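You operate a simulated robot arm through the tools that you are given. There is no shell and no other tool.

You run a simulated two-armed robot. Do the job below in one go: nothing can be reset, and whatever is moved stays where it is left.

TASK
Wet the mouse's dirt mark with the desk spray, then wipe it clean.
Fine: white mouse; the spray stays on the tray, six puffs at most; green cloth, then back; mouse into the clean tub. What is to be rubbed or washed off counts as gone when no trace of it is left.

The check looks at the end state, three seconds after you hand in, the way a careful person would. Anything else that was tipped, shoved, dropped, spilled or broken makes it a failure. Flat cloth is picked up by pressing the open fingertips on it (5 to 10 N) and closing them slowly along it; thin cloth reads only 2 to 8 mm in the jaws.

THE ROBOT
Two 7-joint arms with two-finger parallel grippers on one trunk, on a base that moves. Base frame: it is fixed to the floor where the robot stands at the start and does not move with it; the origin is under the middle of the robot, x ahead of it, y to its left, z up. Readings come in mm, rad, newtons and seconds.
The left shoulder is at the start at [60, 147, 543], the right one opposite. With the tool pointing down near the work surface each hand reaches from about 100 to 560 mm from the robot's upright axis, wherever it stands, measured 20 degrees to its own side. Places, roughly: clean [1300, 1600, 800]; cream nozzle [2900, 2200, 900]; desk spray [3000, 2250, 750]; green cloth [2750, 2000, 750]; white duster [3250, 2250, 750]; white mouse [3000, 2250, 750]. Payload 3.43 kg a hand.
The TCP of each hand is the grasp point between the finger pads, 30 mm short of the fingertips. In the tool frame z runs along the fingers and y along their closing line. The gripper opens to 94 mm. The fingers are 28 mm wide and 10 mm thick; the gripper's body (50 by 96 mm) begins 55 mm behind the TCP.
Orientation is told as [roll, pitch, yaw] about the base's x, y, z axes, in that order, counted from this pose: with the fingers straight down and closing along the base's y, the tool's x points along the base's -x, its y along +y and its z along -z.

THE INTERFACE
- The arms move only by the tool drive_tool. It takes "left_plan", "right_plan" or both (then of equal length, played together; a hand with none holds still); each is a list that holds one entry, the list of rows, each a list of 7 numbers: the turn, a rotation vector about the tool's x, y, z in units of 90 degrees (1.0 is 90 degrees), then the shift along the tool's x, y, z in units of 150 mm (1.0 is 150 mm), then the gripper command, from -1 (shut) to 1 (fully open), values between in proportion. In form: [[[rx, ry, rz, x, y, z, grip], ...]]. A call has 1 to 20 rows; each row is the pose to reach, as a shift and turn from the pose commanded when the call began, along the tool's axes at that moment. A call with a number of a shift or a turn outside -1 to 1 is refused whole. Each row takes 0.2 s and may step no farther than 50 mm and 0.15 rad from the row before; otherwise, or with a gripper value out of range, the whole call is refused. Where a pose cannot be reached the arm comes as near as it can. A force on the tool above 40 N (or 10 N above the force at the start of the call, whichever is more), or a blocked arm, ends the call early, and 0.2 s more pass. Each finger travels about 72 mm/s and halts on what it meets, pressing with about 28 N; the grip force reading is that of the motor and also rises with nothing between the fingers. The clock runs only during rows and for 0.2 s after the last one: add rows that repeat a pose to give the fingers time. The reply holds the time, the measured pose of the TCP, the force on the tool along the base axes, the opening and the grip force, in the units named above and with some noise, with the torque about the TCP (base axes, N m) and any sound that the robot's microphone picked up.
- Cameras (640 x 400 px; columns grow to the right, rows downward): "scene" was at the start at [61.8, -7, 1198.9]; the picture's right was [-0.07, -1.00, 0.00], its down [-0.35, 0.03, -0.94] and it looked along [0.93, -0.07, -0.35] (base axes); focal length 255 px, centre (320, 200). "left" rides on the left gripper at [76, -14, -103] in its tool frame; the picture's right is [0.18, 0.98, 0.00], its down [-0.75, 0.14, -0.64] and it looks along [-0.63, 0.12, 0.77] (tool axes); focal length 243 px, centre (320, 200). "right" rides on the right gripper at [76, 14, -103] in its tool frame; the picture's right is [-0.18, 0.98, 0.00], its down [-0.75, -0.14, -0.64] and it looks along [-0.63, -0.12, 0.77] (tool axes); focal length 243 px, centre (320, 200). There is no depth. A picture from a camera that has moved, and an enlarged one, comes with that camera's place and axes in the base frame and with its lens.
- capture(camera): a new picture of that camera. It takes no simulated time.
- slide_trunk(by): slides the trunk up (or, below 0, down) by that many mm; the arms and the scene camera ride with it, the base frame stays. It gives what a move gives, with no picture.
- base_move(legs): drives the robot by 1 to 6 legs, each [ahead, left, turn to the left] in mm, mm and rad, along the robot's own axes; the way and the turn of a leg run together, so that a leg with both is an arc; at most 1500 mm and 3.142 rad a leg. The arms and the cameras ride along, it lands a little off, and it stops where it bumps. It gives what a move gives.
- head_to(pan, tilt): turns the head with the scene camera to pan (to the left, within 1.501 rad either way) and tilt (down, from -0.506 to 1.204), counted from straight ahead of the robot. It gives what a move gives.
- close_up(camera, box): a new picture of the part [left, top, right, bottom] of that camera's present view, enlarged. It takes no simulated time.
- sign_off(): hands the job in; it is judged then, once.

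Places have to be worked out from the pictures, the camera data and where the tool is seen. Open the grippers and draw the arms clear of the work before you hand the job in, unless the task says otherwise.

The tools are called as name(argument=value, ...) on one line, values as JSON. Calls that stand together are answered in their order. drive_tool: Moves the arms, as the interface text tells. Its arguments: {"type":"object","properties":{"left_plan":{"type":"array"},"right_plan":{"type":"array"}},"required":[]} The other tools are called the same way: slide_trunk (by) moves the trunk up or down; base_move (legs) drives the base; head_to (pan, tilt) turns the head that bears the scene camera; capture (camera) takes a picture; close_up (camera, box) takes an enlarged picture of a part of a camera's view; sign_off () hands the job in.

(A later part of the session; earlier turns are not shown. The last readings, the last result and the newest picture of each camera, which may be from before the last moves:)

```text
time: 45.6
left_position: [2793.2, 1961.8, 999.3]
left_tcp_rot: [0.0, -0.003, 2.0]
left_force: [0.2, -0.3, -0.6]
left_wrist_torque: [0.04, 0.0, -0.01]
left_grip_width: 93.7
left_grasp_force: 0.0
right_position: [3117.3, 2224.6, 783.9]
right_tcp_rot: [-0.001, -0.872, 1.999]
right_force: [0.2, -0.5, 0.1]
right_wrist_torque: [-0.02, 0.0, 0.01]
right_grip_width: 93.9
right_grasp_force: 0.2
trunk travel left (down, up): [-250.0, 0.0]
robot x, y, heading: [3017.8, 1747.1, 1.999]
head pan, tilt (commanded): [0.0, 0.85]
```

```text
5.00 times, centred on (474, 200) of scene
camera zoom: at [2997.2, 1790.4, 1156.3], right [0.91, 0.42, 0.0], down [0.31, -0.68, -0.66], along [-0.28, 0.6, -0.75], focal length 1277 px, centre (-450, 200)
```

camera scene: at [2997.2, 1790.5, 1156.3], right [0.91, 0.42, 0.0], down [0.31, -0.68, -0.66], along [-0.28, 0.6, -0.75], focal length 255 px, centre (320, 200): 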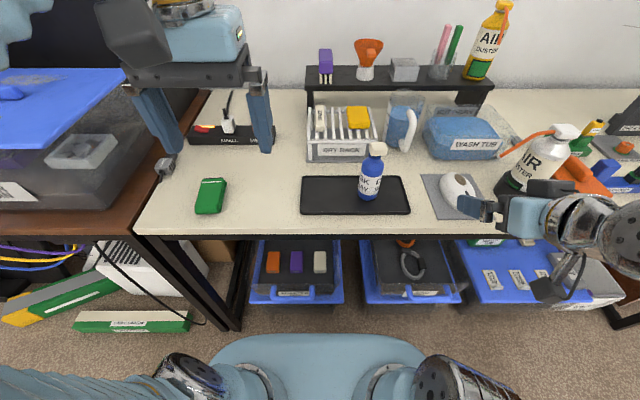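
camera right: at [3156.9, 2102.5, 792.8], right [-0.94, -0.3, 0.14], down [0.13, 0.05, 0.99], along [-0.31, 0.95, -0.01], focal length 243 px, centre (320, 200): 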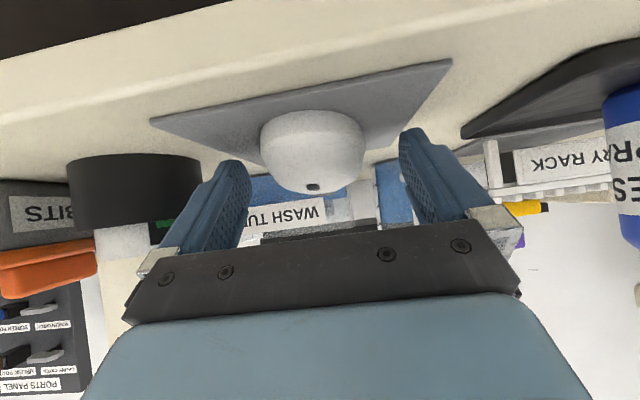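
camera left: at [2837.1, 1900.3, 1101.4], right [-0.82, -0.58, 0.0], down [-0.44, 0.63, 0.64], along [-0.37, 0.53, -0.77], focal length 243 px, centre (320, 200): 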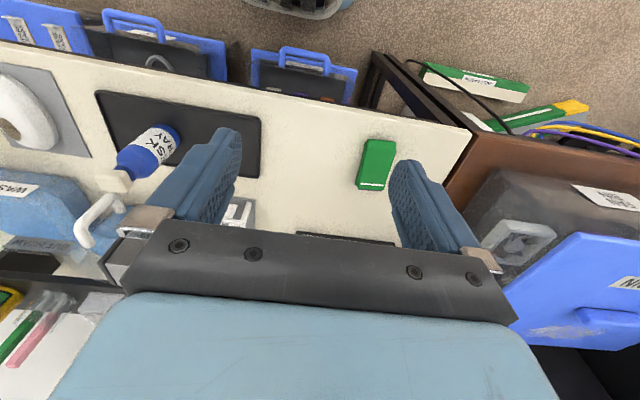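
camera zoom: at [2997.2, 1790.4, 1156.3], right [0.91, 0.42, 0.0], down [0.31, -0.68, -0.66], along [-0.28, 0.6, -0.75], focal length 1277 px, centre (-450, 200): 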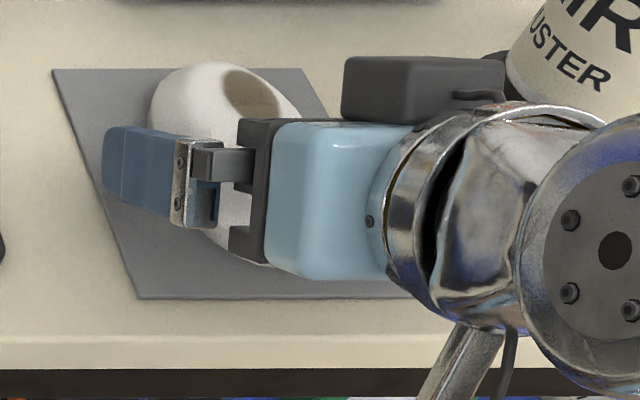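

Fingers straddle the mouse with room on both sides and no contact force. I shift 2 mm right and close slowly on it.

drive_tool(right_plan=[[[0, 0, 0, 0, -0.013, 0, 0.8], [0, 0, 0, 0, -0.013, 0, 0.6], [0, 0, 0, 0, -0.013, 0, 0.4], [0, 0, 0, 0, -0.013, 0, 0.2], [0, 0, 0, 0, -0.013, 0, 0.0], [0, 0, 0, 0, -0.013, 0, -0.3], [0, 0, 0, 0, -0.013, 0, -0.6], [0, 0, 0, 0, -0.013, 0, -1], [0, 0, 0, 0, -0.013, 0, -1]]])

capture(camera="right")

close_up(camera="scene", box=[410, 160, 538, 240])

```text
time: 47.6
left_position: [2793.5, 1964.2, 999.8]
left_tcp_rot: [0.0, -0.002, 2.001]
left_force: [0.0, 0.1, -0.4]
left_wrist_torque: [-0.02, 0.02, 0.02]
left_grip_width: 93.6
left_grasp_force: 0.1
right_position: [3118.7, 2225.6, 785.7]
right_tcp_rot: [-0.001, -0.872, 2.001]
right_force: [-0.1, -0.2, 0.5]
right_wrist_torque: [-0.02, 0.03, 0.06]
right_grip_width: 58.6
right_grasp_force: 27.5
trunk travel left (down, up): [-250.0, 0.0]
robot x, y, heading: [3015.5, 1746.6, 2.0]
head pan, tilt (commanded): [0.0, 0.85]
```

```text
taken
camera right: at [3158.4, 2103.7, 792.6], right [-0.94, -0.3, 0.14], down [0.13, 0.05, 0.99], along [-0.31, 0.95, -0.01], focal length 243 px, centre (320, 200)
```

right: 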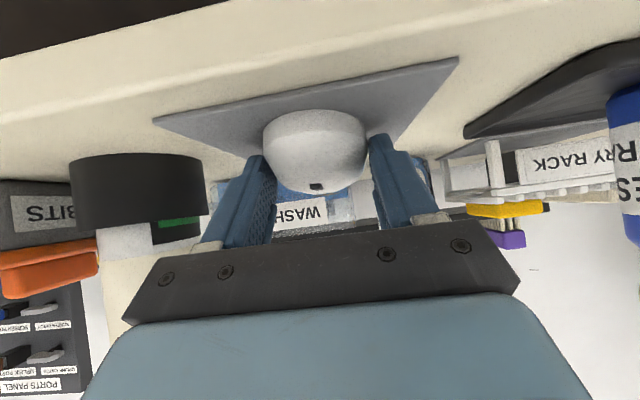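

```text
5.00 times, centred on (474, 200) of scene
camera zoom: at [2997.2, 1790.5, 1156.3], right [0.91, 0.42, 0.0], down [0.31, -0.68, -0.66], along [-0.28, 0.6, -0.75], focal length 1277 px, centre (-450, 200)
```

zoom: 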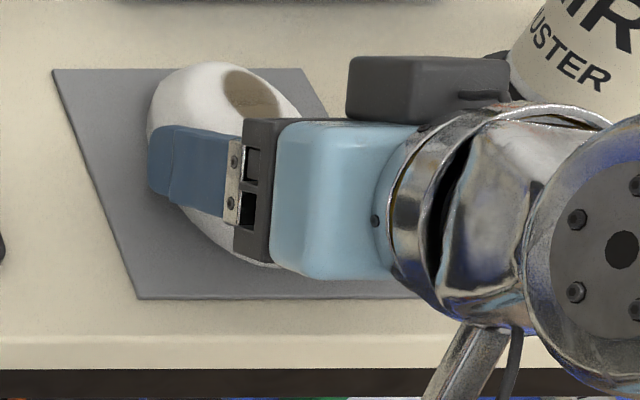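

The mouse is gripped (58.6 mm, 27.5 N) with the mark fully exposed. I lift it straight up 60 mm and check that it comes along.

drive_tool(right_plan=[[[0, 0, 0, -0.038, 0, -0.032, -1], [0, 0, 0, -0.077, 0, -0.064, -1], [0, 0, 0, -0.115, 0, -0.096, -1], [0, 0, 0, -0.153, 0, -0.129, -1], [0, 0, 0, -0.191, 0, -0.161, -1], [0, 0, 0, -0.23, 0, -0.193, -1], [0, 0, 0, -0.268, 0, -0.225, -1], [0, 0, 0, -0.306, 0, -0.257, -1]]])

close_up(camera="scene", box=[400, 130, 560, 230])

capture(camera="right")

```text
time: 49.4
left_position: [2793.1, 1963.5, 999.6]
left_tcp_rot: [-0.001, -0.001, 2.0]
left_force: [-0.8, -0.1, 0.2]
left_wrist_torque: [-0.05, -0.01, 0.02]
left_grip_width: 94.0
left_grasp_force: 0.1
right_position: [3118.5, 2224.5, 844.6]
right_tcp_rot: [-0.001, -0.873, 2.001]
right_force: [0.3, 1.3, -1.4]
right_wrist_torque: [-0.02, -0.01, 0.0]
right_grip_width: 58.9
right_grasp_force: 28.3
trunk travel left (down, up): [-250.0, 0.0]
robot x, y, heading: [3020.8, 1743.6, 2.001]
head pan, tilt (commanded): [0.0, 0.85]
```

```text
4.00 times, centred on (480, 180) of scene
camera zoom: at [2997.2, 1790.5, 1156.3], right [0.91, 0.42, 0.0], down [0.31, -0.68, -0.66], along [-0.28, 0.6, -0.75], focal length 1021 px, centre (-320, 280)
```

zoom: 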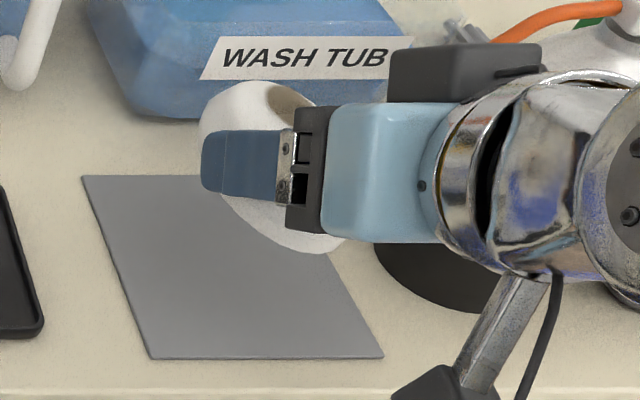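

```text
taken
camera right: at [3158.0, 2103.4, 852.3], right [-0.94, -0.3, 0.14], down [0.13, 0.05, 0.99], along [-0.31, 0.95, -0.01], focal length 243 px, centre (320, 200)
```

right: 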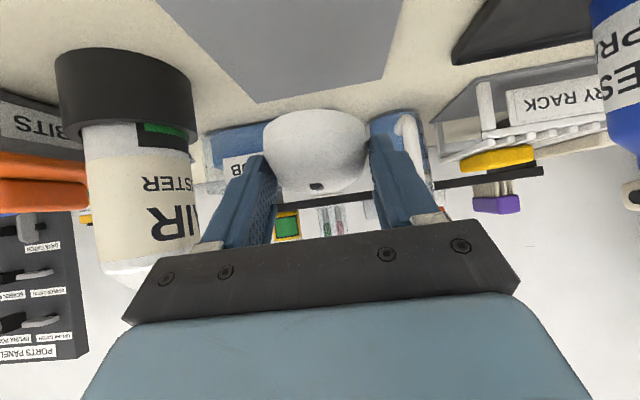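

The mouse came up with the hand (lift force steady). I now rotate the hand to vertical and turned 90° left while moving to the spray's right side, so the mark faces the outlet about 90 mm away.

drive_tool(right_plan=[[[-0.031, 0.031, -0.0665, -0.0299, 0.0278, -0.0039, -1], [-0.062, 0.062, -0.1329, -0.0597, 0.0556, -0.0079, -1], [-0.093, 0.093, -0.1994, -0.0896, 0.0834, -0.0118, -1], [-0.1239, 0.1239, -0.2658, -0.1194, 0.1111, -0.0157, -1], [-0.1549, 0.1549, -0.3323, -0.1493, 0.1389, -0.0196, -1], [-0.1859, 0.1859, -0.3987, -0.1791, 0.1667, -0.0236, -1], [-0.2169, 0.2169, -0.4652, -0.209, 0.1945, -0.0275, -1], [-0.2479, 0.2479, -0.5316, -0.2389, 0.2223, -0.0314, -1], [-0.2789, 0.2789, -0.5981, -0.2687, 0.2501, -0.0354, -1], [-0.3099, 0.3099, -0.6645, -0.2986, 0.2779, -0.0393, -1], [-0.3408, 0.3408, -0.731, -0.3284, 0.3056, -0.0432, -1], [-0.3718, 0.3718, -0.7974, -0.3583, 0.3334, -0.0471, -1], [-0.4028, 0.4028, -0.8639, -0.3881, 0.3612, -0.0511, -1], [-0.4338, 0.4338, -0.9303, -0.418, 0.389, -0.055, -1]]])

capture(camera="right")

capture(camera="scene")

close_up(camera="scene", box=[340, 100, 500, 200])

```text
time: 52.4
left_position: [2792.7, 1963.1, 1000.3]
left_tcp_rot: [0.0, 0.0, 2.0]
left_force: [0.2, 0.1, 0.1]
left_wrist_torque: [0.0, 0.01, 0.01]
left_grip_width: 93.9
left_grasp_force: 0.1
right_position: [3052.4, 2231.5, 897.4]
right_tcp_rot: [0.003, 0.001, -2.711]
right_force: [-0.1, 0.1, -1.0]
right_wrist_torque: [0.0, 0.0, -0.01]
right_grip_width: 58.6
right_grasp_force: 28.0
trunk travel left (down, up): [-250.0, 0.0]
robot x, y, heading: [3017.1, 1748.8, 2.003]
head pan, tilt (commanded): [0.0, 0.85]
```

```text
taken
camera right: at [3126.2, 2251.0, 1000.4], right [0.24, -0.97, 0.0], down [-0.74, -0.19, 0.64], along [-0.62, -0.16, -0.77], focal length 243 px, centre (320, 200)
```

right: 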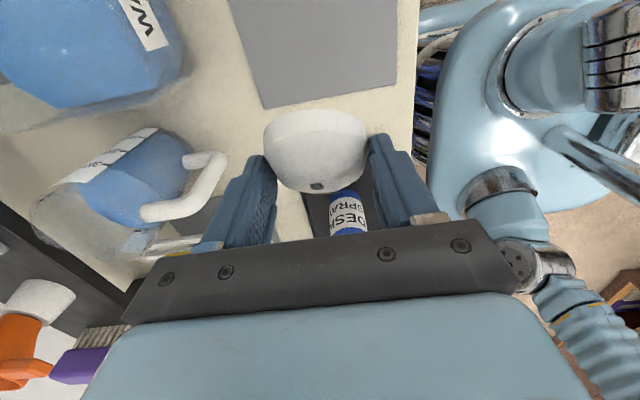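

```text
taken
camera scene: at [2997.2, 1790.5, 1156.3], right [0.91, 0.42, 0.0], down [0.31, -0.68, -0.66], along [-0.28, 0.6, -0.75], focal length 255 px, centre (320, 200)
```

scene: 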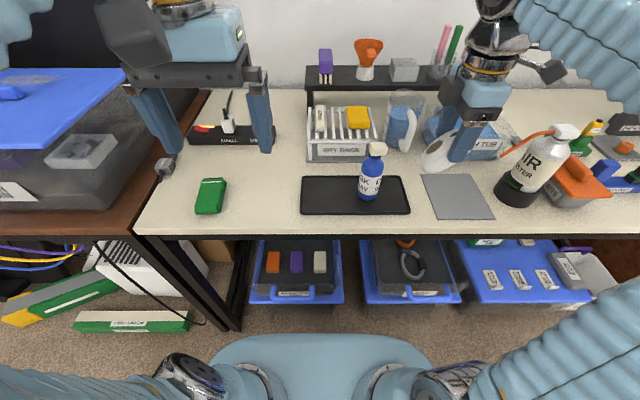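

```text
4.00 times, centred on (420, 150) of scene
camera zoom: at [2997.2, 1790.5, 1156.3], right [0.91, 0.42, 0.0], down [0.31, -0.68, -0.66], along [-0.28, 0.6, -0.75], focal length 1021 px, centre (-80, 400)
```

zoom: 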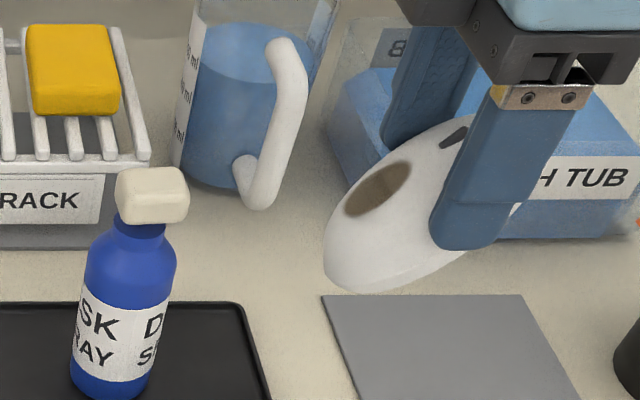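

The mark's centre projects to about (429, 206, z 871) – right on the outlet's axis, ~90 mm from it, facing it. Now I close the left hand's fingers and bring it across, high up, toward the pump head.

drive_tool(left_plan=[[[0, 0, 0, -0.0834, -0.1166, 0, 0.5], [0, 0, 0, -0.1668, -0.2333, 0, 0], [0, 0, 0, -0.2501, -0.3499, 0, -0.5], [0, 0, 0, -0.3335, -0.4665, 0, -1], [0, 0, 0, -0.4169, -0.5831, 0, -1], [0, 0, 0, -0.5003, -0.6998, 0, -1], [0, 0, 0, -0.5836, -0.8164, 0, -1], [0, 0, 0, -0.667, -0.933, 0, -1]]])

capture(camera="scene")

capture(camera="left")

```text
time: 54.2
left_position: [2877.5, 2105.3, 982.1]
left_tcp_rot: [-0.002, -0.003, 2.003]
left_force: [-0.1, 0.5, -0.3]
left_wrist_torque: [0.0, -0.01, -0.04]
left_grip_width: 0.0
left_grasp_force: 28.2
left hand out of reach, approached as far as the arm can: row 5, 6, 7, 8
right_position: [3052.1, 2231.2, 897.7]
right_tcp_rot: [0.001, 0.001, -2.713]
right_force: [0.9, 0.8, -0.8]
right_wrist_torque: [-0.03, -0.02, 0.01]
right_grip_width: 58.5
right_grasp_force: 28.1
trunk travel left (down, up): [-250.0, 0.0]
robot x, y, heading: [3020.4, 1747.2, 2.004]
head pan, tilt (commanded): [0.0, 0.85]
```

```text
taken
camera scene: at [2997.0, 1790.5, 1156.3], right [0.91, 0.42, 0.0], down [0.31, -0.68, -0.66], along [-0.28, 0.6, -0.75], focal length 255 px, centre (320, 200)
```

scene: 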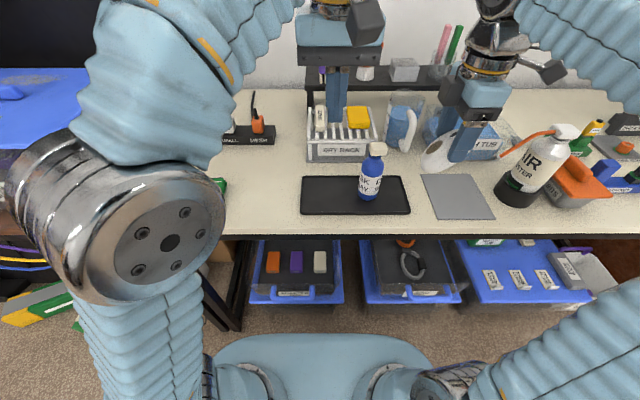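

```text
taken
camera left: at [2921.5, 2042.0, 1082.8], right [-0.82, -0.58, 0.0], down [-0.44, 0.62, 0.64], along [-0.37, 0.53, -0.76], focal length 243 px, centre (320, 200)
```

left: 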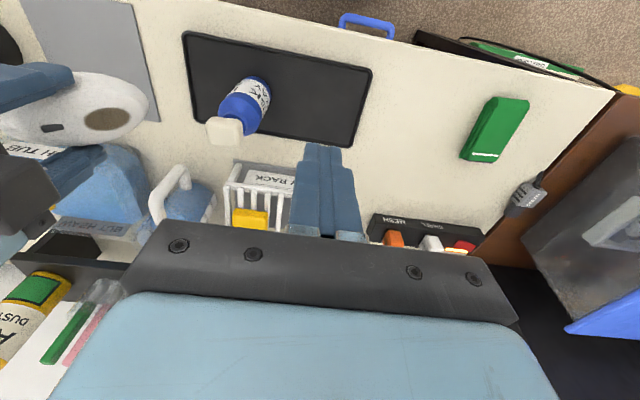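

The left arm hit its reach limit at that height (z 982). I descend 40 mm in place to get back in reach and see how the commanded pose is counted.

drive_tool(left_plan=[[[0, 0, 0, 0, 0, 0.1, -1], [0, 0, 0, 0, 0, 0.2, -1], [0, 0, 0, 0, 0, 0.267, -1], [0, 0, 0, 0, 0, 0.267, -1]]])

```text
time: 55.2
left_position: [2878.4, 2104.5, 941.3]
left_tcp_rot: [-0.001, -0.001, 2.0]
left_force: [1.0, -0.1, 0.3]
left_wrist_torque: [0.02, 0.02, 0.03]
left_grip_width: 0.0
left_grasp_force: 27.9
right_position: [3051.9, 2231.7, 898.1]
right_tcp_rot: [0.0, 0.001, -2.712]
right_force: [0.4, 0.9, -1.2]
right_wrist_torque: [-0.07, -0.01, 0.02]
right_grip_width: 58.5
right_grasp_force: 27.8
trunk travel left (down, up): [-250.0, 0.0]
robot x, y, heading: [3018.2, 1746.2, 2.003]
head pan, tilt (commanded): [0.0, 0.85]
```

The commanded pose follows the reached one. I move over to just above the pump head at (422, 99), tips about 23 mm above it.

drive_tool(left_plan=[[[0, 0, 0, -0.05, -0.105, 0.008, -1], [0, 0, 0, -0.099, -0.21, 0.016, -1], [0, 0, 0, -0.148, -0.314, 0.024, -1], [0, 0, 0, -0.198, -0.419, 0.032, -1], [0, 0, 0, -0.247, -0.524, 0.04, -1], [0, 0, 0, -0.247, -0.524, 0.04, -1]]])

close_up(camera="scene", box=[320, 70, 512, 190])

capture(camera="left")

capture(camera="right")

```text
time: 56.6
left_position: [2933.6, 2173.3, 937.2]
left_tcp_rot: [-0.002, -0.003, 2.003]
left_force: [0.0, 0.2, 0.1]
left_wrist_torque: [0.05, 0.0, 0.0]
left_grip_width: 0.1
left_grasp_force: 28.5
right_position: [3051.3, 2232.8, 897.0]
right_tcp_rot: [-0.001, -0.001, -2.711]
right_force: [0.0, -0.1, -1.5]
right_wrist_torque: [0.01, -0.01, 0.02]
right_grip_width: 58.5
right_grasp_force: 28.0
trunk travel left (down, up): [-250.0, 0.0]
robot x, y, heading: [3019.7, 1748.8, 1.995]
head pan, tilt (commanded): [0.0, 0.85]
```

```text
3.33 times, centred on (416, 130) of scene
camera zoom: at [2997.1, 1790.7, 1156.3], right [0.91, 0.42, 0.0], down [0.31, -0.68, -0.66], along [-0.28, 0.6, -0.75], focal length 851 px, centre (0, 433)
```

zoom: 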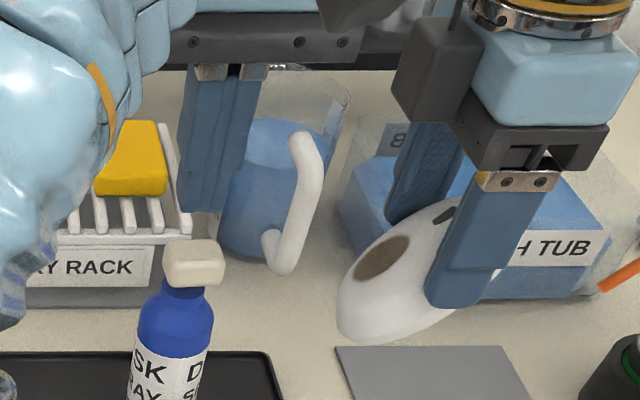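

```text
taken
camera left: at [2977.6, 2109.6, 1038.2], right [-0.82, -0.58, 0.0], down [-0.44, 0.62, 0.64], along [-0.37, 0.53, -0.76], focal length 243 px, centre (320, 200)
```

left: 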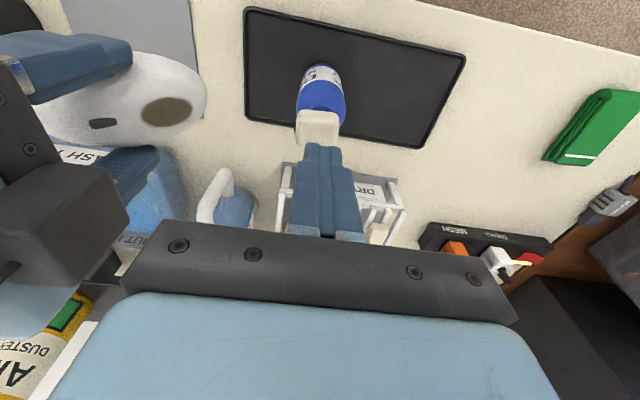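

```text
taken
camera right: at [3126.3, 2251.0, 1000.1], right [0.24, -0.97, 0.0], down [-0.74, -0.19, 0.64], along [-0.62, -0.16, -0.77], focal length 243 px, centre (320, 200)
```

right: 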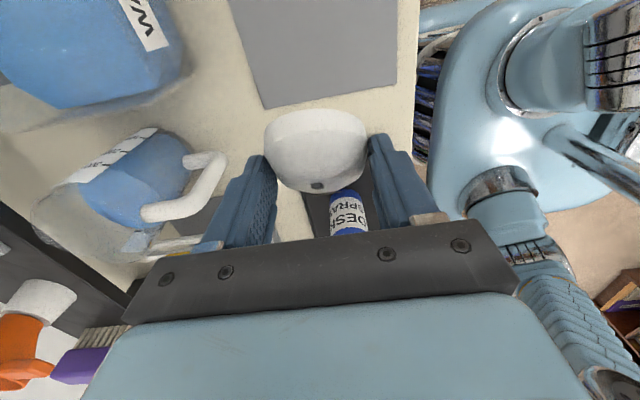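

The closed left fingertips are centred above the pump head, with a small gap to the right hand. I descend gently to touch and start pressing the head, watching force and sound.

drive_tool(left_plan=[[[0, 0, 0, 0.013, 0, 0.05, -1], [0, 0, 0, 0.013, 0, 0.1, -1], [0, 0, 0, 0.013, 0, 0.14, -1], [0, 0, 0, 0.013, 0, 0.16, -1], [0, 0, 0, 0.013, 0, 0.17, -1]]])

```text
time: 57.8
left_position: [2934.9, 2170.9, 910.8]
left_tcp_rot: [0.0, -0.001, 2.0]
left_force: [-0.2, -0.2, 2.4]
left_wrist_torque: [0.01, 0.0, -0.01]
left_grip_width: 0.0
left_grasp_force: 27.9
right_position: [3051.1, 2231.1, 897.2]
right_tcp_rot: [0.0, 0.002, -2.711]
right_force: [-0.1, 0.3, -1.3]
right_wrist_torque: [-0.03, -0.01, -0.02]
right_grip_width: 58.3
right_grasp_force: 27.9
trunk travel left (down, up): [-250.0, 0.0]
robot x, y, heading: [3018.2, 1748.8, 1.996]
head pan, tilt (commanded): [0.0, 0.85]
```

Light contact (2.4 N) at TCP z≈911. I press 6 mm more in small steps and listen for a puff.

drive_tool(left_plan=[[[0, 0, 0, 0, 0, 0.01, -1], [0, 0, 0, 0, 0, 0.02, -1], [0, 0, 0, 0, 0, 0.03, -1], [0, 0, 0, 0, 0, 0.04, -1]]])

close_up(camera="scene", box=[320, 70, 512, 190])

```text
time: 58.8
left_position: [2934.8, 2170.0, 906.7]
left_tcp_rot: [-0.002, -0.005, 2.001]
left_force: [0.8, 1.9, 12.3]
left_wrist_torque: [0.01, -0.09, -0.01]
left_grip_width: 0.0
left_grasp_force: 28.1
right_position: [3052.5, 2230.7, 898.0]
right_tcp_rot: [0.0, 0.0, -2.712]
right_force: [0.4, -0.4, -0.7]
right_wrist_torque: [0.01, 0.01, -0.05]
right_grip_width: 58.5
right_grasp_force: 28.2
trunk travel left (down, up): [-250.0, 0.0]
robot x, y, heading: [3019.8, 1748.2, 1.997]
head pan, tilt (commanded): [0.0, 0.85]
heard: click
```

```text
3.33 times, centred on (416, 130) of scene
camera zoom: at [2997.4, 1790.2, 1156.5], right [0.91, 0.42, 0.0], down [0.31, -0.68, -0.66], along [-0.28, 0.6, -0.75], focal length 851 px, centre (0, 433)
```

zoom: 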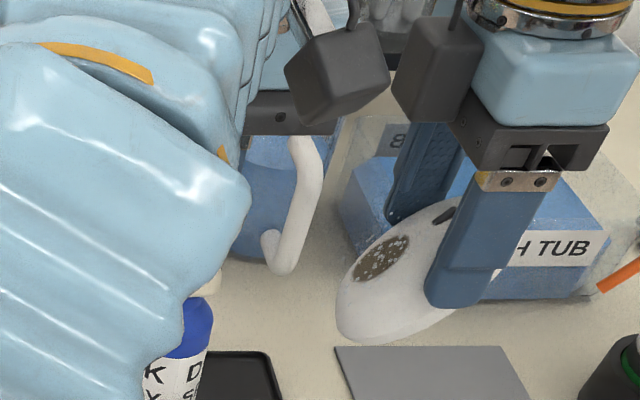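

A click was heard and the mark now shows droplets. I zoom in to see whether the whole mark is wetted.

close_up(camera="scene", box=[412, 120, 460, 160])

close_up(camera="left", box=[0, 30, 240, 180])

```text
10.00 times, centred on (436, 140) of scene
camera zoom: at [2997.4, 1790.2, 1156.5], right [0.91, 0.42, 0.0], down [0.31, -0.68, -0.66], along [-0.28, 0.6, -0.75], focal length 2554 px, centre (-840, 800)
```

zoom: 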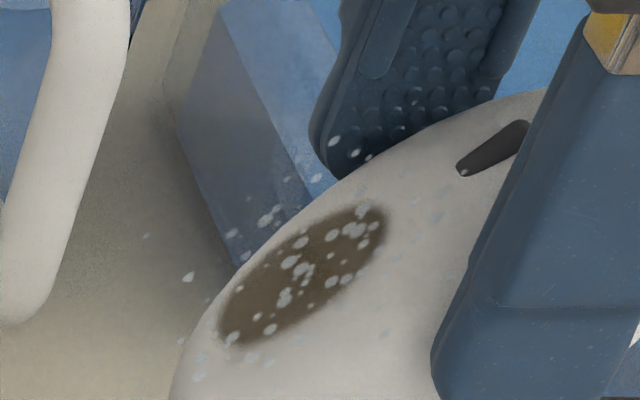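

```text
2.67 times, centred on (120, 105) of left
camera zoom: at [2978.5, 2106.9, 1007.2], right [-0.82, -0.58, 0.0], down [-0.44, 0.62, 0.64], along [-0.37, 0.53, -0.76], focal length 647 px, centre (853, 453)
```

zoom: 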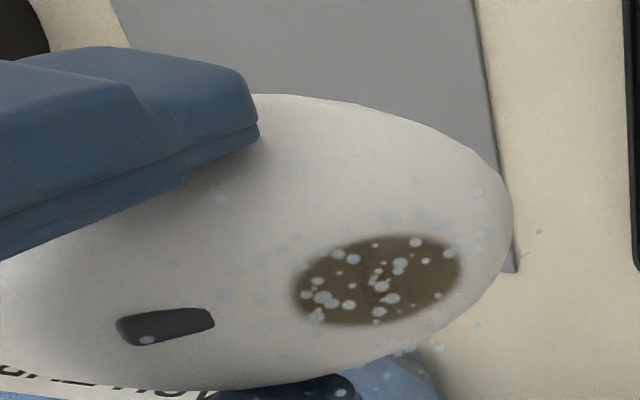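

The droplets land well on the mark. I release the pump and give it two more puffs, one per press, to be sure the mark is well wetted (3 of 6 allowed).

drive_tool(left_plan=[[[0, 0, 0, 0, 0, -0.03, -1], [0, 0, 0, 0, 0, -0.06, -1], [0, 0, 0, 0, 0, -0.06, -1], [0, 0, 0, 0, 0, -0.03, -1], [0, 0, 0, 0, 0, -0.01, -1], [0, 0, 0, 0, 0, 0.0, -1], [0, 0, 0, 0, 0, 0.0, -1]]])

close_up(camera="scene", box=[412, 120, 460, 160])

```text
time: 60.4
left_position: [2934.4, 2169.0, 905.7]
left_tcp_rot: [-0.002, -0.004, 2.0]
left_force: [-0.3, 0.2, 13.5]
left_wrist_torque: [-0.03, -0.01, 0.0]
left_grip_width: 0.0
left_grasp_force: 28.0
right_position: [3051.9, 2231.9, 897.0]
right_tcp_rot: [0.001, 0.0, -2.71]
right_force: [0.8, 0.7, -1.9]
right_wrist_torque: [0.0, -0.03, 0.0]
right_grip_width: 58.3
right_grasp_force: 28.2
trunk travel left (down, up): [-250.0, 0.0]
robot x, y, heading: [3019.7, 1749.3, 2.001]
head pan, tilt (commanded): [0.0, 0.85]
heard: click
```

```text
10.00 times, centred on (436, 140) of scene
camera zoom: at [2997.3, 1790.0, 1156.4], right [0.91, 0.42, 0.0], down [0.31, -0.68, -0.66], along [-0.28, 0.6, -0.75], focal length 2554 px, centre (-840, 800)
```

zoom: 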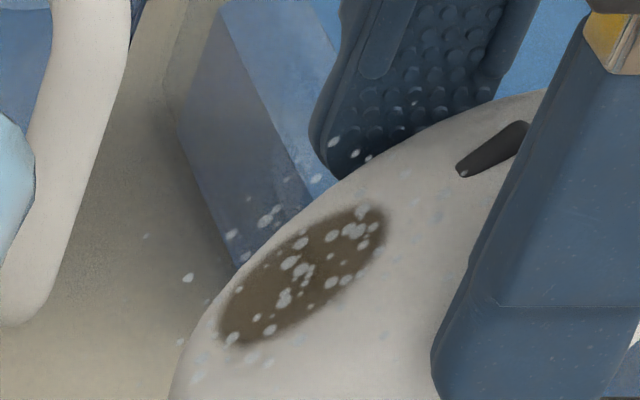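

Second click heard. One more press for a third puff, ending with the fingers lifted off the pump.

drive_tool(left_plan=[[[0, 0, 0, 0, 0, -0.03, -1], [0, 0, 0, 0, 0, -0.06, -1], [0, 0, 0, 0, 0, -0.06, -1], [0, 0, 0, 0, 0, -0.03, -1], [0, 0, 0, 0, 0, -0.01, -1], [0, 0, 0, 0, 0, 0.0, -1], [0, 0, 0, 0, 0, 0.0, -1], [0, 0, 0, 0, 0, -0.03, -1], [0, 0, 0, 0, 0, -0.1, -1], [0, 0, 0, 0, 0, -0.2, -1], [0, 0, 0, 0, 0, -0.28, -1]]])

close_up(camera="scene", box=[320, 70, 512, 190])

close_up(camera="scene", box=[412, 120, 460, 160])

```text
time: 62.8
left_position: [2932.6, 2170.6, 934.0]
left_tcp_rot: [-0.003, -0.004, 2.002]
left_force: [-0.4, 0.9, -0.3]
left_wrist_torque: [0.01, 0.0, 0.0]
left_grip_width: 0.0
left_grasp_force: 28.4
left hand out of reach, approached as far as the arm can: row 11
right_position: [3052.8, 2230.8, 896.5]
right_tcp_rot: [0.0, -0.001, -2.711]
right_force: [0.1, -0.1, -0.8]
right_wrist_torque: [0.0, 0.0, 0.05]
right_grip_width: 58.3
right_grasp_force: 28.0
trunk travel left (down, up): [-250.0, 0.0]
robot x, y, heading: [3016.8, 1746.8, 2.003]
head pan, tilt (commanded): [0.0, 0.85]
heard: click
```

```text
3.33 times, centred on (416, 130) of scene
camera zoom: at [2997.0, 1790.6, 1156.3], right [0.91, 0.42, 0.0], down [0.31, -0.68, -0.66], along [-0.28, 0.6, -0.75], focal length 851 px, centre (0, 433)
```

zoom: 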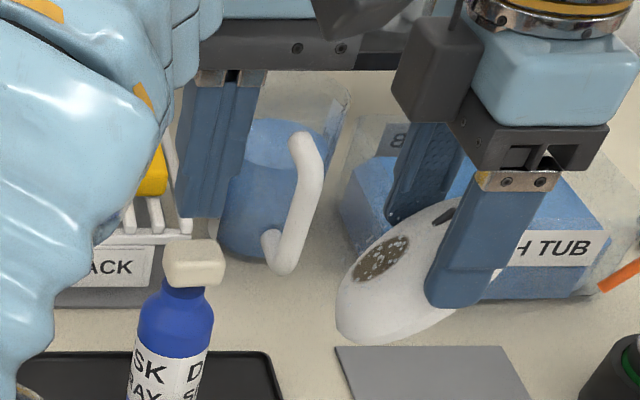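

```text
10.00 times, centred on (436, 140) of scene
camera zoom: at [2997.0, 1790.6, 1156.3], right [0.91, 0.42, 0.0], down [0.31, -0.68, -0.66], along [-0.28, 0.6, -0.75], focal length 2554 px, centre (-840, 800)
```

zoom: 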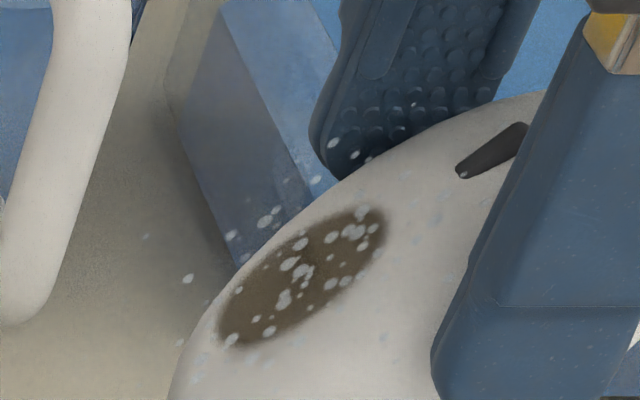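

Third click; the mark is clearly wet and the bottle stands upright. Now I draw the left hand away to the left, toward the cloth, opening the fingers once clear of the spray.

drive_tool(left_plan=[[[0, 0, 0, 0.02, 0.16, 0, -1], [0, 0, 0, 0.04, 0.33, 0, -1], [0, 0, 0, 0.06, 0.5, 0, -1], [0, 0, 0, 0.08, 0.66, 0, -1], [0, 0, 0, 0.1, 0.83, 0, -1], [0, 0, 0, 0.12, 1.0, 0, -1]]])

drive_tool(left_plan=[[[0, 0, 0, 0.015, 0.16, 0, -0.7], [0, 0, 0, 0.03, 0.32, 0, -0.3], [0, 0, 0, 0.045, 0.48, 0, 0.1], [0, 0, 0, 0.06, 0.64, 0, 0.5], [0, 0, 0, 0.08, 0.8, 0, 1], [0, 0, 0, 0.1, 0.95, 0, 1], [0, 0, 0, 0.1, 0.95, 0, 1]]])

capture(camera="left")

capture(camera="scene")

```text
time: 64.2
left_position: [2806.9, 2091.5, 934.1]
left_tcp_rot: [0.002, -0.003, 1.998]
left_force: [0.4, 0.8, 0.2]
left_wrist_torque: [0.0, -0.01, -0.02]
left_grip_width: 0.0
left_grasp_force: 28.0
right_position: [3051.4, 2232.2, 896.6]
right_tcp_rot: [0.001, 0.001, -2.711]
right_force: [0.2, 1.5, -1.8]
right_wrist_torque: [-0.02, 0.02, -0.02]
right_grip_width: 58.1
right_grasp_force: 28.2
trunk travel left (down, up): [-250.0, 0.0]
robot x, y, heading: [3022.0, 1745.6, 1.995]
head pan, tilt (commanded): [0.0, 0.85]
```

```text
time: 65.8
left_position: [2681.9, 2018.8, 935.1]
left_tcp_rot: [-0.001, -0.001, 2.001]
left_force: [-0.4, -0.5, -0.4]
left_wrist_torque: [-0.02, 0.03, 0.0]
left_grip_width: 94.0
left_grasp_force: 0.0
right_position: [3052.0, 2230.7, 897.9]
right_tcp_rot: [-0.001, 0.0, -2.713]
right_force: [0.4, -0.5, -0.7]
right_wrist_torque: [0.03, -0.02, 0.01]
right_grip_width: 58.2
right_grasp_force: 28.3
trunk travel left (down, up): [-250.0, 0.0]
robot x, y, heading: [3018.2, 1746.8, 2.002]
head pan, tilt (commanded): [0.0, 0.85]
```

```text
taken
camera left: at [2725.7, 1955.6, 1036.3], right [-0.82, -0.58, 0.0], down [-0.44, 0.63, 0.64], along [-0.37, 0.53, -0.77], focal length 243 px, centre (320, 200)
```

left: 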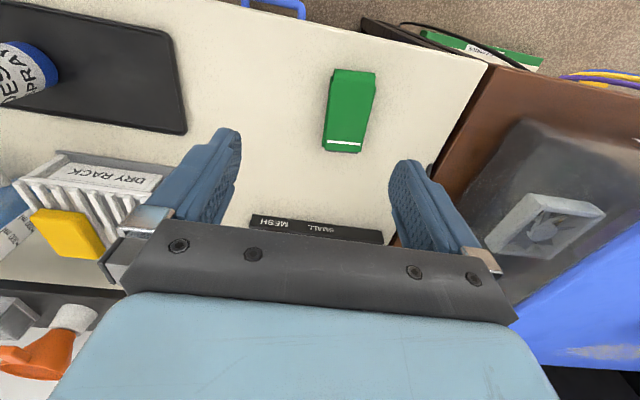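

```text
taken
camera scene: at [2997.0, 1790.5, 1156.3], right [0.91, 0.42, 0.0], down [0.31, -0.68, -0.66], along [-0.28, 0.6, -0.75], focal length 255 px, centre (320, 200)
```

scene: 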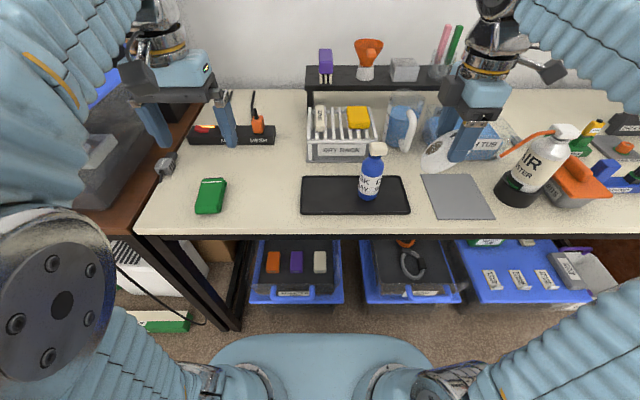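

I have both views of the cloth now. I zoom in on it from the left hand camera and the scene camera to fix its corners and height.

close_up(camera="left", box=[300, 50, 400, 170])

close_up(camera="scene", box=[180, 165, 244, 225])

```text
3.33 times, centred on (350, 110) of left
camera zoom: at [2725.7, 1955.6, 1036.3], right [-0.82, -0.58, 0.0], down [-0.44, 0.63, 0.64], along [-0.37, 0.53, -0.77], focal length 809 px, centre (220, 500)
```

zoom: 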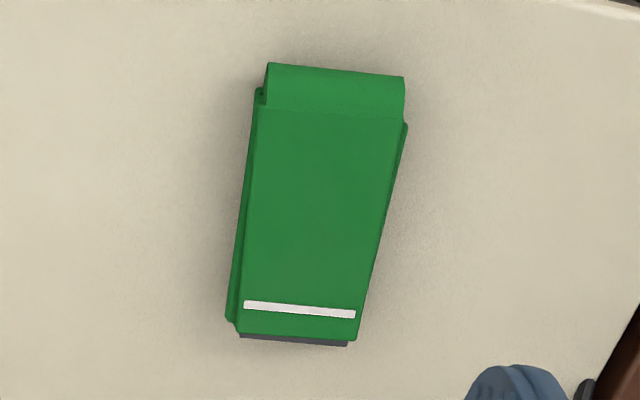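

```text
6.67 times, centred on (212, 195) of scene
camera zoom: at [2997.0, 1790.5, 1156.3], right [0.91, 0.42, 0.0], down [0.31, -0.68, -0.66], along [-0.28, 0.6, -0.75], focal length 1702 px, centre (1040, 233)
```

zoom: 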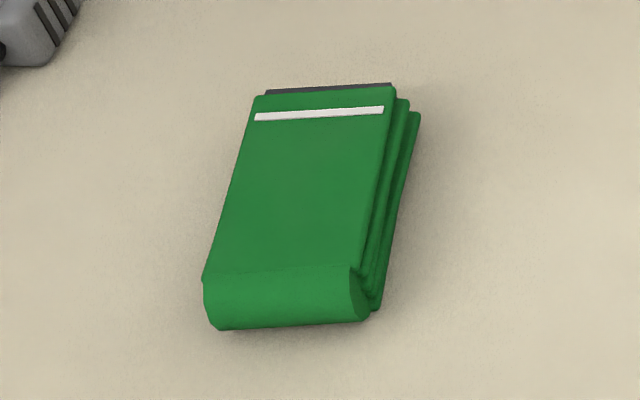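

The cloth is a folded pad: centre about (408, −231), ~43 mm wide across, ~80 mm long, top z≈772, turned ~0.1 rad left. I bring the open left hand over it with that yaw, tips ~40 mm above.

drive_tool(left_plan=[[[0, 0, -0.012, -0.026, 0.049, 0.127, 1], [0, 0, -0.025, -0.051, 0.099, 0.253, 1], [0, 0, -0.038, -0.077, 0.148, 0.38, 1], [0, 0, -0.051, -0.102, 0.198, 0.507, 1], [0, 0, -0.064, -0.128, 0.247, 0.633, 1], [0, 0, -0.064, -0.128, 0.247, 0.633, 1]]])

capture(camera="left")

close_up(camera="scene", box=[130, 120, 290, 220])

```text
time: 67.2
left_position: [2640.7, 2019.2, 839.0]
left_tcp_rot: [-0.002, -0.004, 2.102]
left_force: [0.7, 0.0, -0.4]
left_wrist_torque: [0.01, -0.03, 0.02]
left_grip_width: 94.0
left_grasp_force: 0.1
right_position: [3052.4, 2232.4, 896.4]
right_tcp_rot: [0.001, 0.001, -2.712]
right_force: [-0.3, -0.4, -0.1]
right_wrist_torque: [0.0, 0.03, 0.06]
right_grip_width: 58.3
right_grasp_force: 27.6
trunk travel left (down, up): [-250.0, 0.0]
robot x, y, heading: [3019.4, 1742.0, 1.999]
head pan, tilt (commanded): [0.0, 0.85]
```

```text
taken
camera left: at [2690.5, 1961.7, 941.0], right [-0.75, -0.66, 0.0], down [-0.5, 0.58, 0.64], along [-0.42, 0.49, -0.77], focal length 243 px, centre (320, 200)
```

left: 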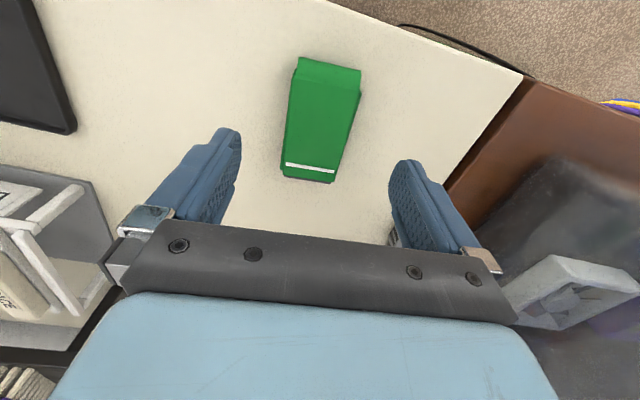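

```text
4.00 times, centred on (210, 170) of scene
camera zoom: at [2997.1, 1790.6, 1156.3], right [0.91, 0.42, 0.0], down [0.31, -0.68, -0.66], along [-0.28, 0.6, -0.75], focal length 1021 px, centre (760, 320)
```

zoom: 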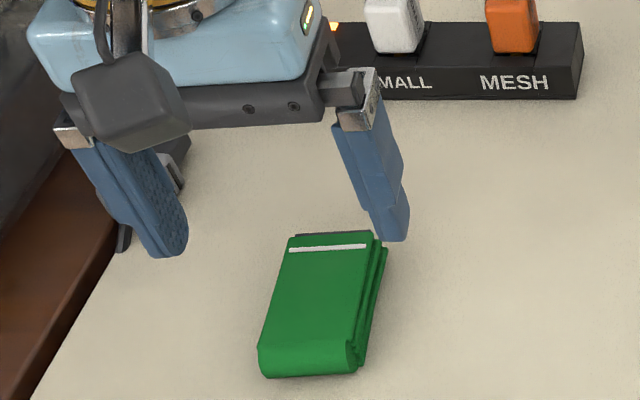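

Alignment over the cloth is good (TCP at 406, −231). I descend 49 mm so the tips overlap about 12 mm of the 22 mm pad, leaving its underside free, then close.

drive_tool(left_plan=[[[0, 0, 0, 0, 0, 0.08, 1], [0, 0, 0, 0, 0, 0.16, 1], [0, 0, 0, 0, 0, 0.24, 1], [0, 0, 0, 0, 0, 0.3, 1], [0, 0, 0, 0, 0, 0.33, 1]]])

close_up(camera="scene", box=[130, 120, 290, 220])

close_up(camera="left", box=[160, 0, 480, 260])

```text
time: 68.4
left_position: [2641.1, 2020.4, 790.2]
left_tcp_rot: [-0.002, -0.002, 2.101]
left_force: [0.4, 0.1, 0.0]
left_wrist_torque: [-0.01, -0.02, -0.05]
left_grip_width: 94.2
left_grasp_force: 0.1
right_position: [3050.7, 2231.9, 897.7]
right_tcp_rot: [0.001, 0.001, -2.713]
right_force: [0.5, -0.5, -0.9]
right_wrist_torque: [-0.02, -0.01, 0.03]
right_grip_width: 57.7
right_grasp_force: 28.1
trunk travel left (down, up): [-250.0, 0.0]
robot x, y, heading: [3017.6, 1747.7, 1.997]
head pan, tilt (commanded): [0.0, 0.85]
```

```text
4.00 times, centred on (210, 170) of scene
camera zoom: at [2997.1, 1790.6, 1156.3], right [0.91, 0.42, 0.0], down [0.31, -0.68, -0.66], along [-0.28, 0.6, -0.75], focal length 1021 px, centre (760, 320)
```

zoom: 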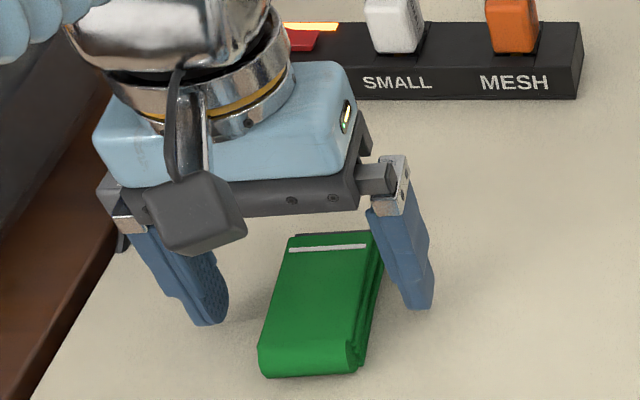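

```text
1.54 times, centred on (320, 130) of left
camera zoom: at [2690.6, 1962.1, 891.7], right [-0.75, -0.66, 0.0], down [-0.5, 0.58, 0.64], along [-0.42, 0.49, -0.77], focal length 373 px, centre (320, 308)
```

zoom: 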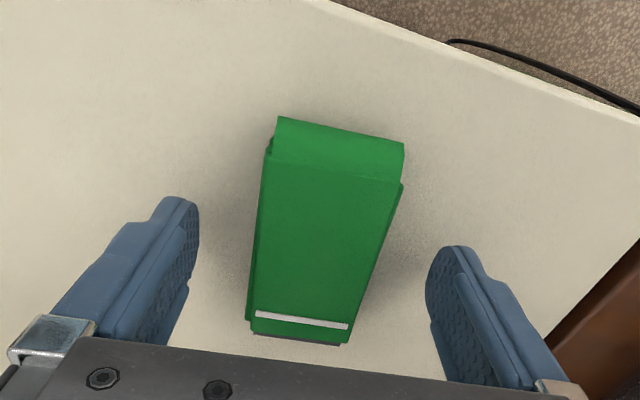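

The tips straddle the middle of the pad with no contact yet. I close slowly onto it.

drive_tool(left_plan=[[[0, 0, 0, 0, 0, 0, 0.7], [0, 0, 0, 0, 0, 0, 0.45], [0, 0, 0, 0, 0, 0, 0.2], [0, 0, 0, 0, 0, 0, 0.05], [0, 0, 0, 0, 0, 0, -0.1], [0, 0, 0, 0, 0, 0, -0.25], [0, 0, 0, 0, 0, 0, -0.4], [0, 0, 0, 0, 0, 0, -0.6], [0, 0, 0, 0, 0, 0, -0.8], [0, 0, 0, 0, 0, 0, -1], [0, 0, 0, 0, 0, 0, -1]]])

close_up(camera="scene", box=[130, 120, 290, 220])

close_up(camera="left", box=[160, 0, 480, 260])

```text
time: 70.8
left_position: [2640.5, 2021.6, 791.1]
left_tcp_rot: [-0.001, -0.002, 2.102]
left_force: [0.2, -0.5, 0.3]
left_wrist_torque: [-0.02, 0.04, -0.01]
left_grip_width: 49.0
left_grasp_force: 27.8
right_position: [3051.7, 2231.9, 897.8]
right_tcp_rot: [0.001, -0.001, -2.712]
right_force: [0.1, 0.4, -1.1]
right_wrist_torque: [-0.02, 0.03, -0.01]
right_grip_width: 58.1
right_grasp_force: 27.4
trunk travel left (down, up): [-250.0, 0.0]
robot x, y, heading: [3020.7, 1748.7, 2.001]
head pan, tilt (commanded): [0.0, 0.85]
```

```text
4.00 times, centred on (210, 170) of scene
camera zoom: at [2997.2, 1790.6, 1156.3], right [0.91, 0.42, 0.0], down [0.31, -0.68, -0.66], along [-0.28, 0.6, -0.75], focal length 1021 px, centre (760, 320)
```

zoom: 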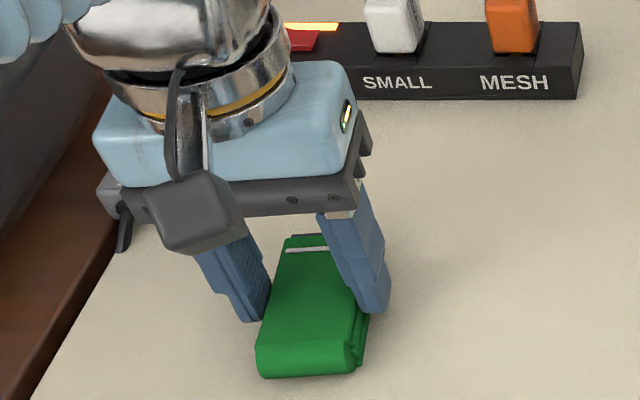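

```text
1.54 times, centred on (320, 130) of left
camera zoom: at [2690.7, 1962.1, 891.9], right [-0.75, -0.66, 0.0], down [-0.5, 0.58, 0.64], along [-0.42, 0.49, -0.77], focal length 373 px, centre (320, 308)
```

zoom: 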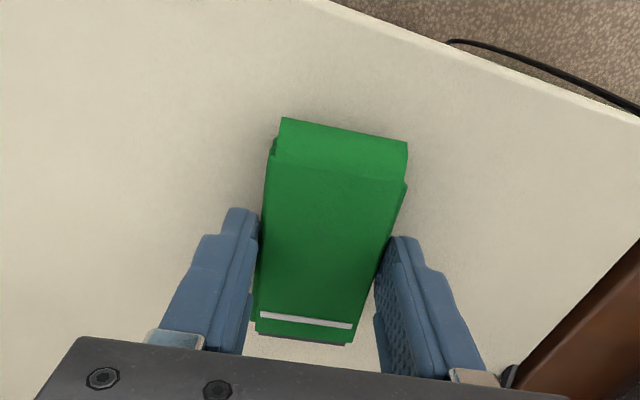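

The pad is firmly held (49 mm, 28 N); its home pose is TCP [2640.8, 2021.0, 790.6], yaw 2.10. I lift it 100 mm and shift a bit left so the right hand can bring the mouse to the bare desk spot between cloth and tray.

drive_tool(left_plan=[[[0, 0, 0, 0, 0, -0.1, -1], [0, 0, 0, 0, 0, -0.2, -1], [0, 0, 0, 0, 0, -0.35, -1], [0, 0, 0, 0, 0.05, -0.5, -1], [0, 0, 0, 0, 0.15, -0.65, -1], [0, 0, 0, 0, 0.25, -0.72, -1], [0, 0, 0, 0, 0.3, -0.72, -1]]])

capture(camera="scene")

capture(camera="left")

```text
time: 72.4
left_position: [2601.5, 1997.5, 897.4]
left_tcp_rot: [-0.002, -0.002, 2.101]
left_force: [0.8, -0.1, -0.7]
left_wrist_torque: [0.06, 0.02, 0.01]
left_grip_width: 48.7
left_grasp_force: 28.4
right_position: [3051.9, 2230.4, 897.3]
right_tcp_rot: [0.0, 0.0, -2.712]
right_force: [0.2, 0.7, -0.5]
right_wrist_torque: [-0.01, 0.0, -0.01]
right_grip_width: 57.8
right_grasp_force: 28.2
trunk travel left (down, up): [-250.0, 0.0]
robot x, y, heading: [3018.2, 1748.5, 2.0]
head pan, tilt (commanded): [0.0, 0.85]
```

```text
taken
camera scene: at [2997.1, 1790.6, 1156.3], right [0.91, 0.42, 0.0], down [0.31, -0.68, -0.66], along [-0.28, 0.6, -0.75], focal length 255 px, centre (320, 200)
```

scene: 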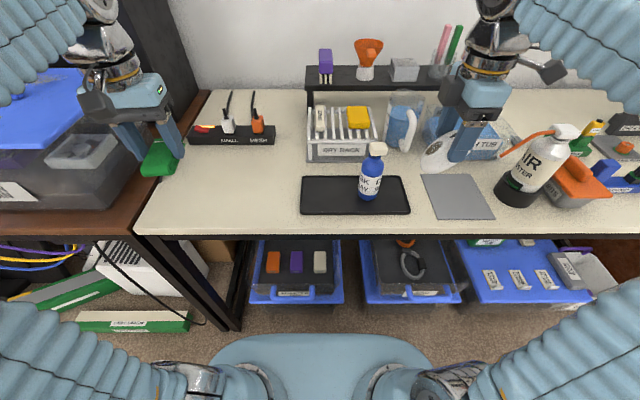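

```text
taken
camera left: at [2651.3, 1938.9, 999.7], right [-0.75, -0.66, 0.0], down [-0.5, 0.58, 0.64], along [-0.42, 0.49, -0.77], focal length 243 px, centre (320, 200)
```

left: 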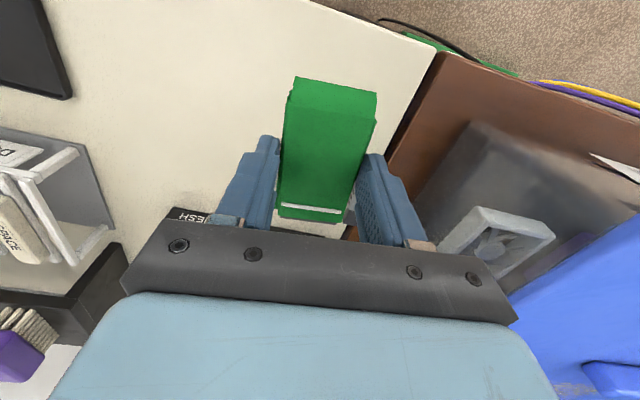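

The cloth came up cleanly as a firm pad. Now I turn the right hand back to the 50° tilt (0.5 rad left) and draw the mouse back from the spray, passing in front of the bottle.

drive_tool(right_plan=[[[0.027, -0.0455, 0.0578, -0.0185, 0.08, 0.0045, -1], [0.0539, -0.0909, 0.1157, -0.0371, 0.16, 0.0091, -1], [0.0809, -0.1364, 0.1735, -0.0556, 0.24, 0.0136, -1], [0.1079, -0.1819, 0.2313, -0.0742, 0.32, 0.0182, -1], [0.1348, -0.2273, 0.2891, -0.0927, 0.4, 0.0227, -1], [0.1618, -0.2728, 0.347, -0.1113, 0.48, 0.0273, -1], [0.1887, -0.3182, 0.4048, -0.1298, 0.56, 0.0318, -1], [0.2157, -0.3637, 0.4626, -0.1484, 0.64, 0.0364, -1], [0.2427, -0.4092, 0.5204, -0.1669, 0.72, 0.0409, -1], [0.2696, -0.4546, 0.5783, -0.1855, 0.8, 0.0455, -1], [0.2966, -0.5001, 0.6361, -0.204, 0.88, 0.05, -1]]])

capture(camera="scene")

```text
time: 74.8
left_position: [2601.3, 1996.4, 897.9]
left_tcp_rot: [0.001, -0.002, 2.103]
left_force: [0.2, 0.4, -0.8]
left_wrist_torque: [0.0, -0.06, 0.02]
left_grip_width: 49.3
left_grasp_force: 28.2
right_position: [3079.4, 2097.9, 891.1]
right_tcp_rot: [0.002, -0.873, 2.497]
right_force: [0.1, -0.2, -1.1]
right_wrist_torque: [0.0, -0.07, -0.02]
right_grip_width: 57.9
right_grasp_force: 27.7
trunk travel left (down, up): [-250.0, 0.0]
robot x, y, heading: [3016.6, 1746.9, 2.002]
head pan, tilt (commanded): [0.0, 0.85]
```

```text
taken
camera scene: at [2997.1, 1790.7, 1156.3], right [0.91, 0.42, 0.0], down [0.31, -0.68, -0.66], along [-0.28, 0.6, -0.75], focal length 255 px, centre (320, 200)
```

scene: 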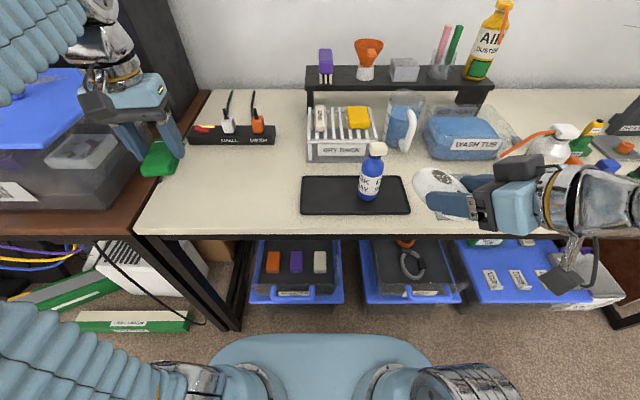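

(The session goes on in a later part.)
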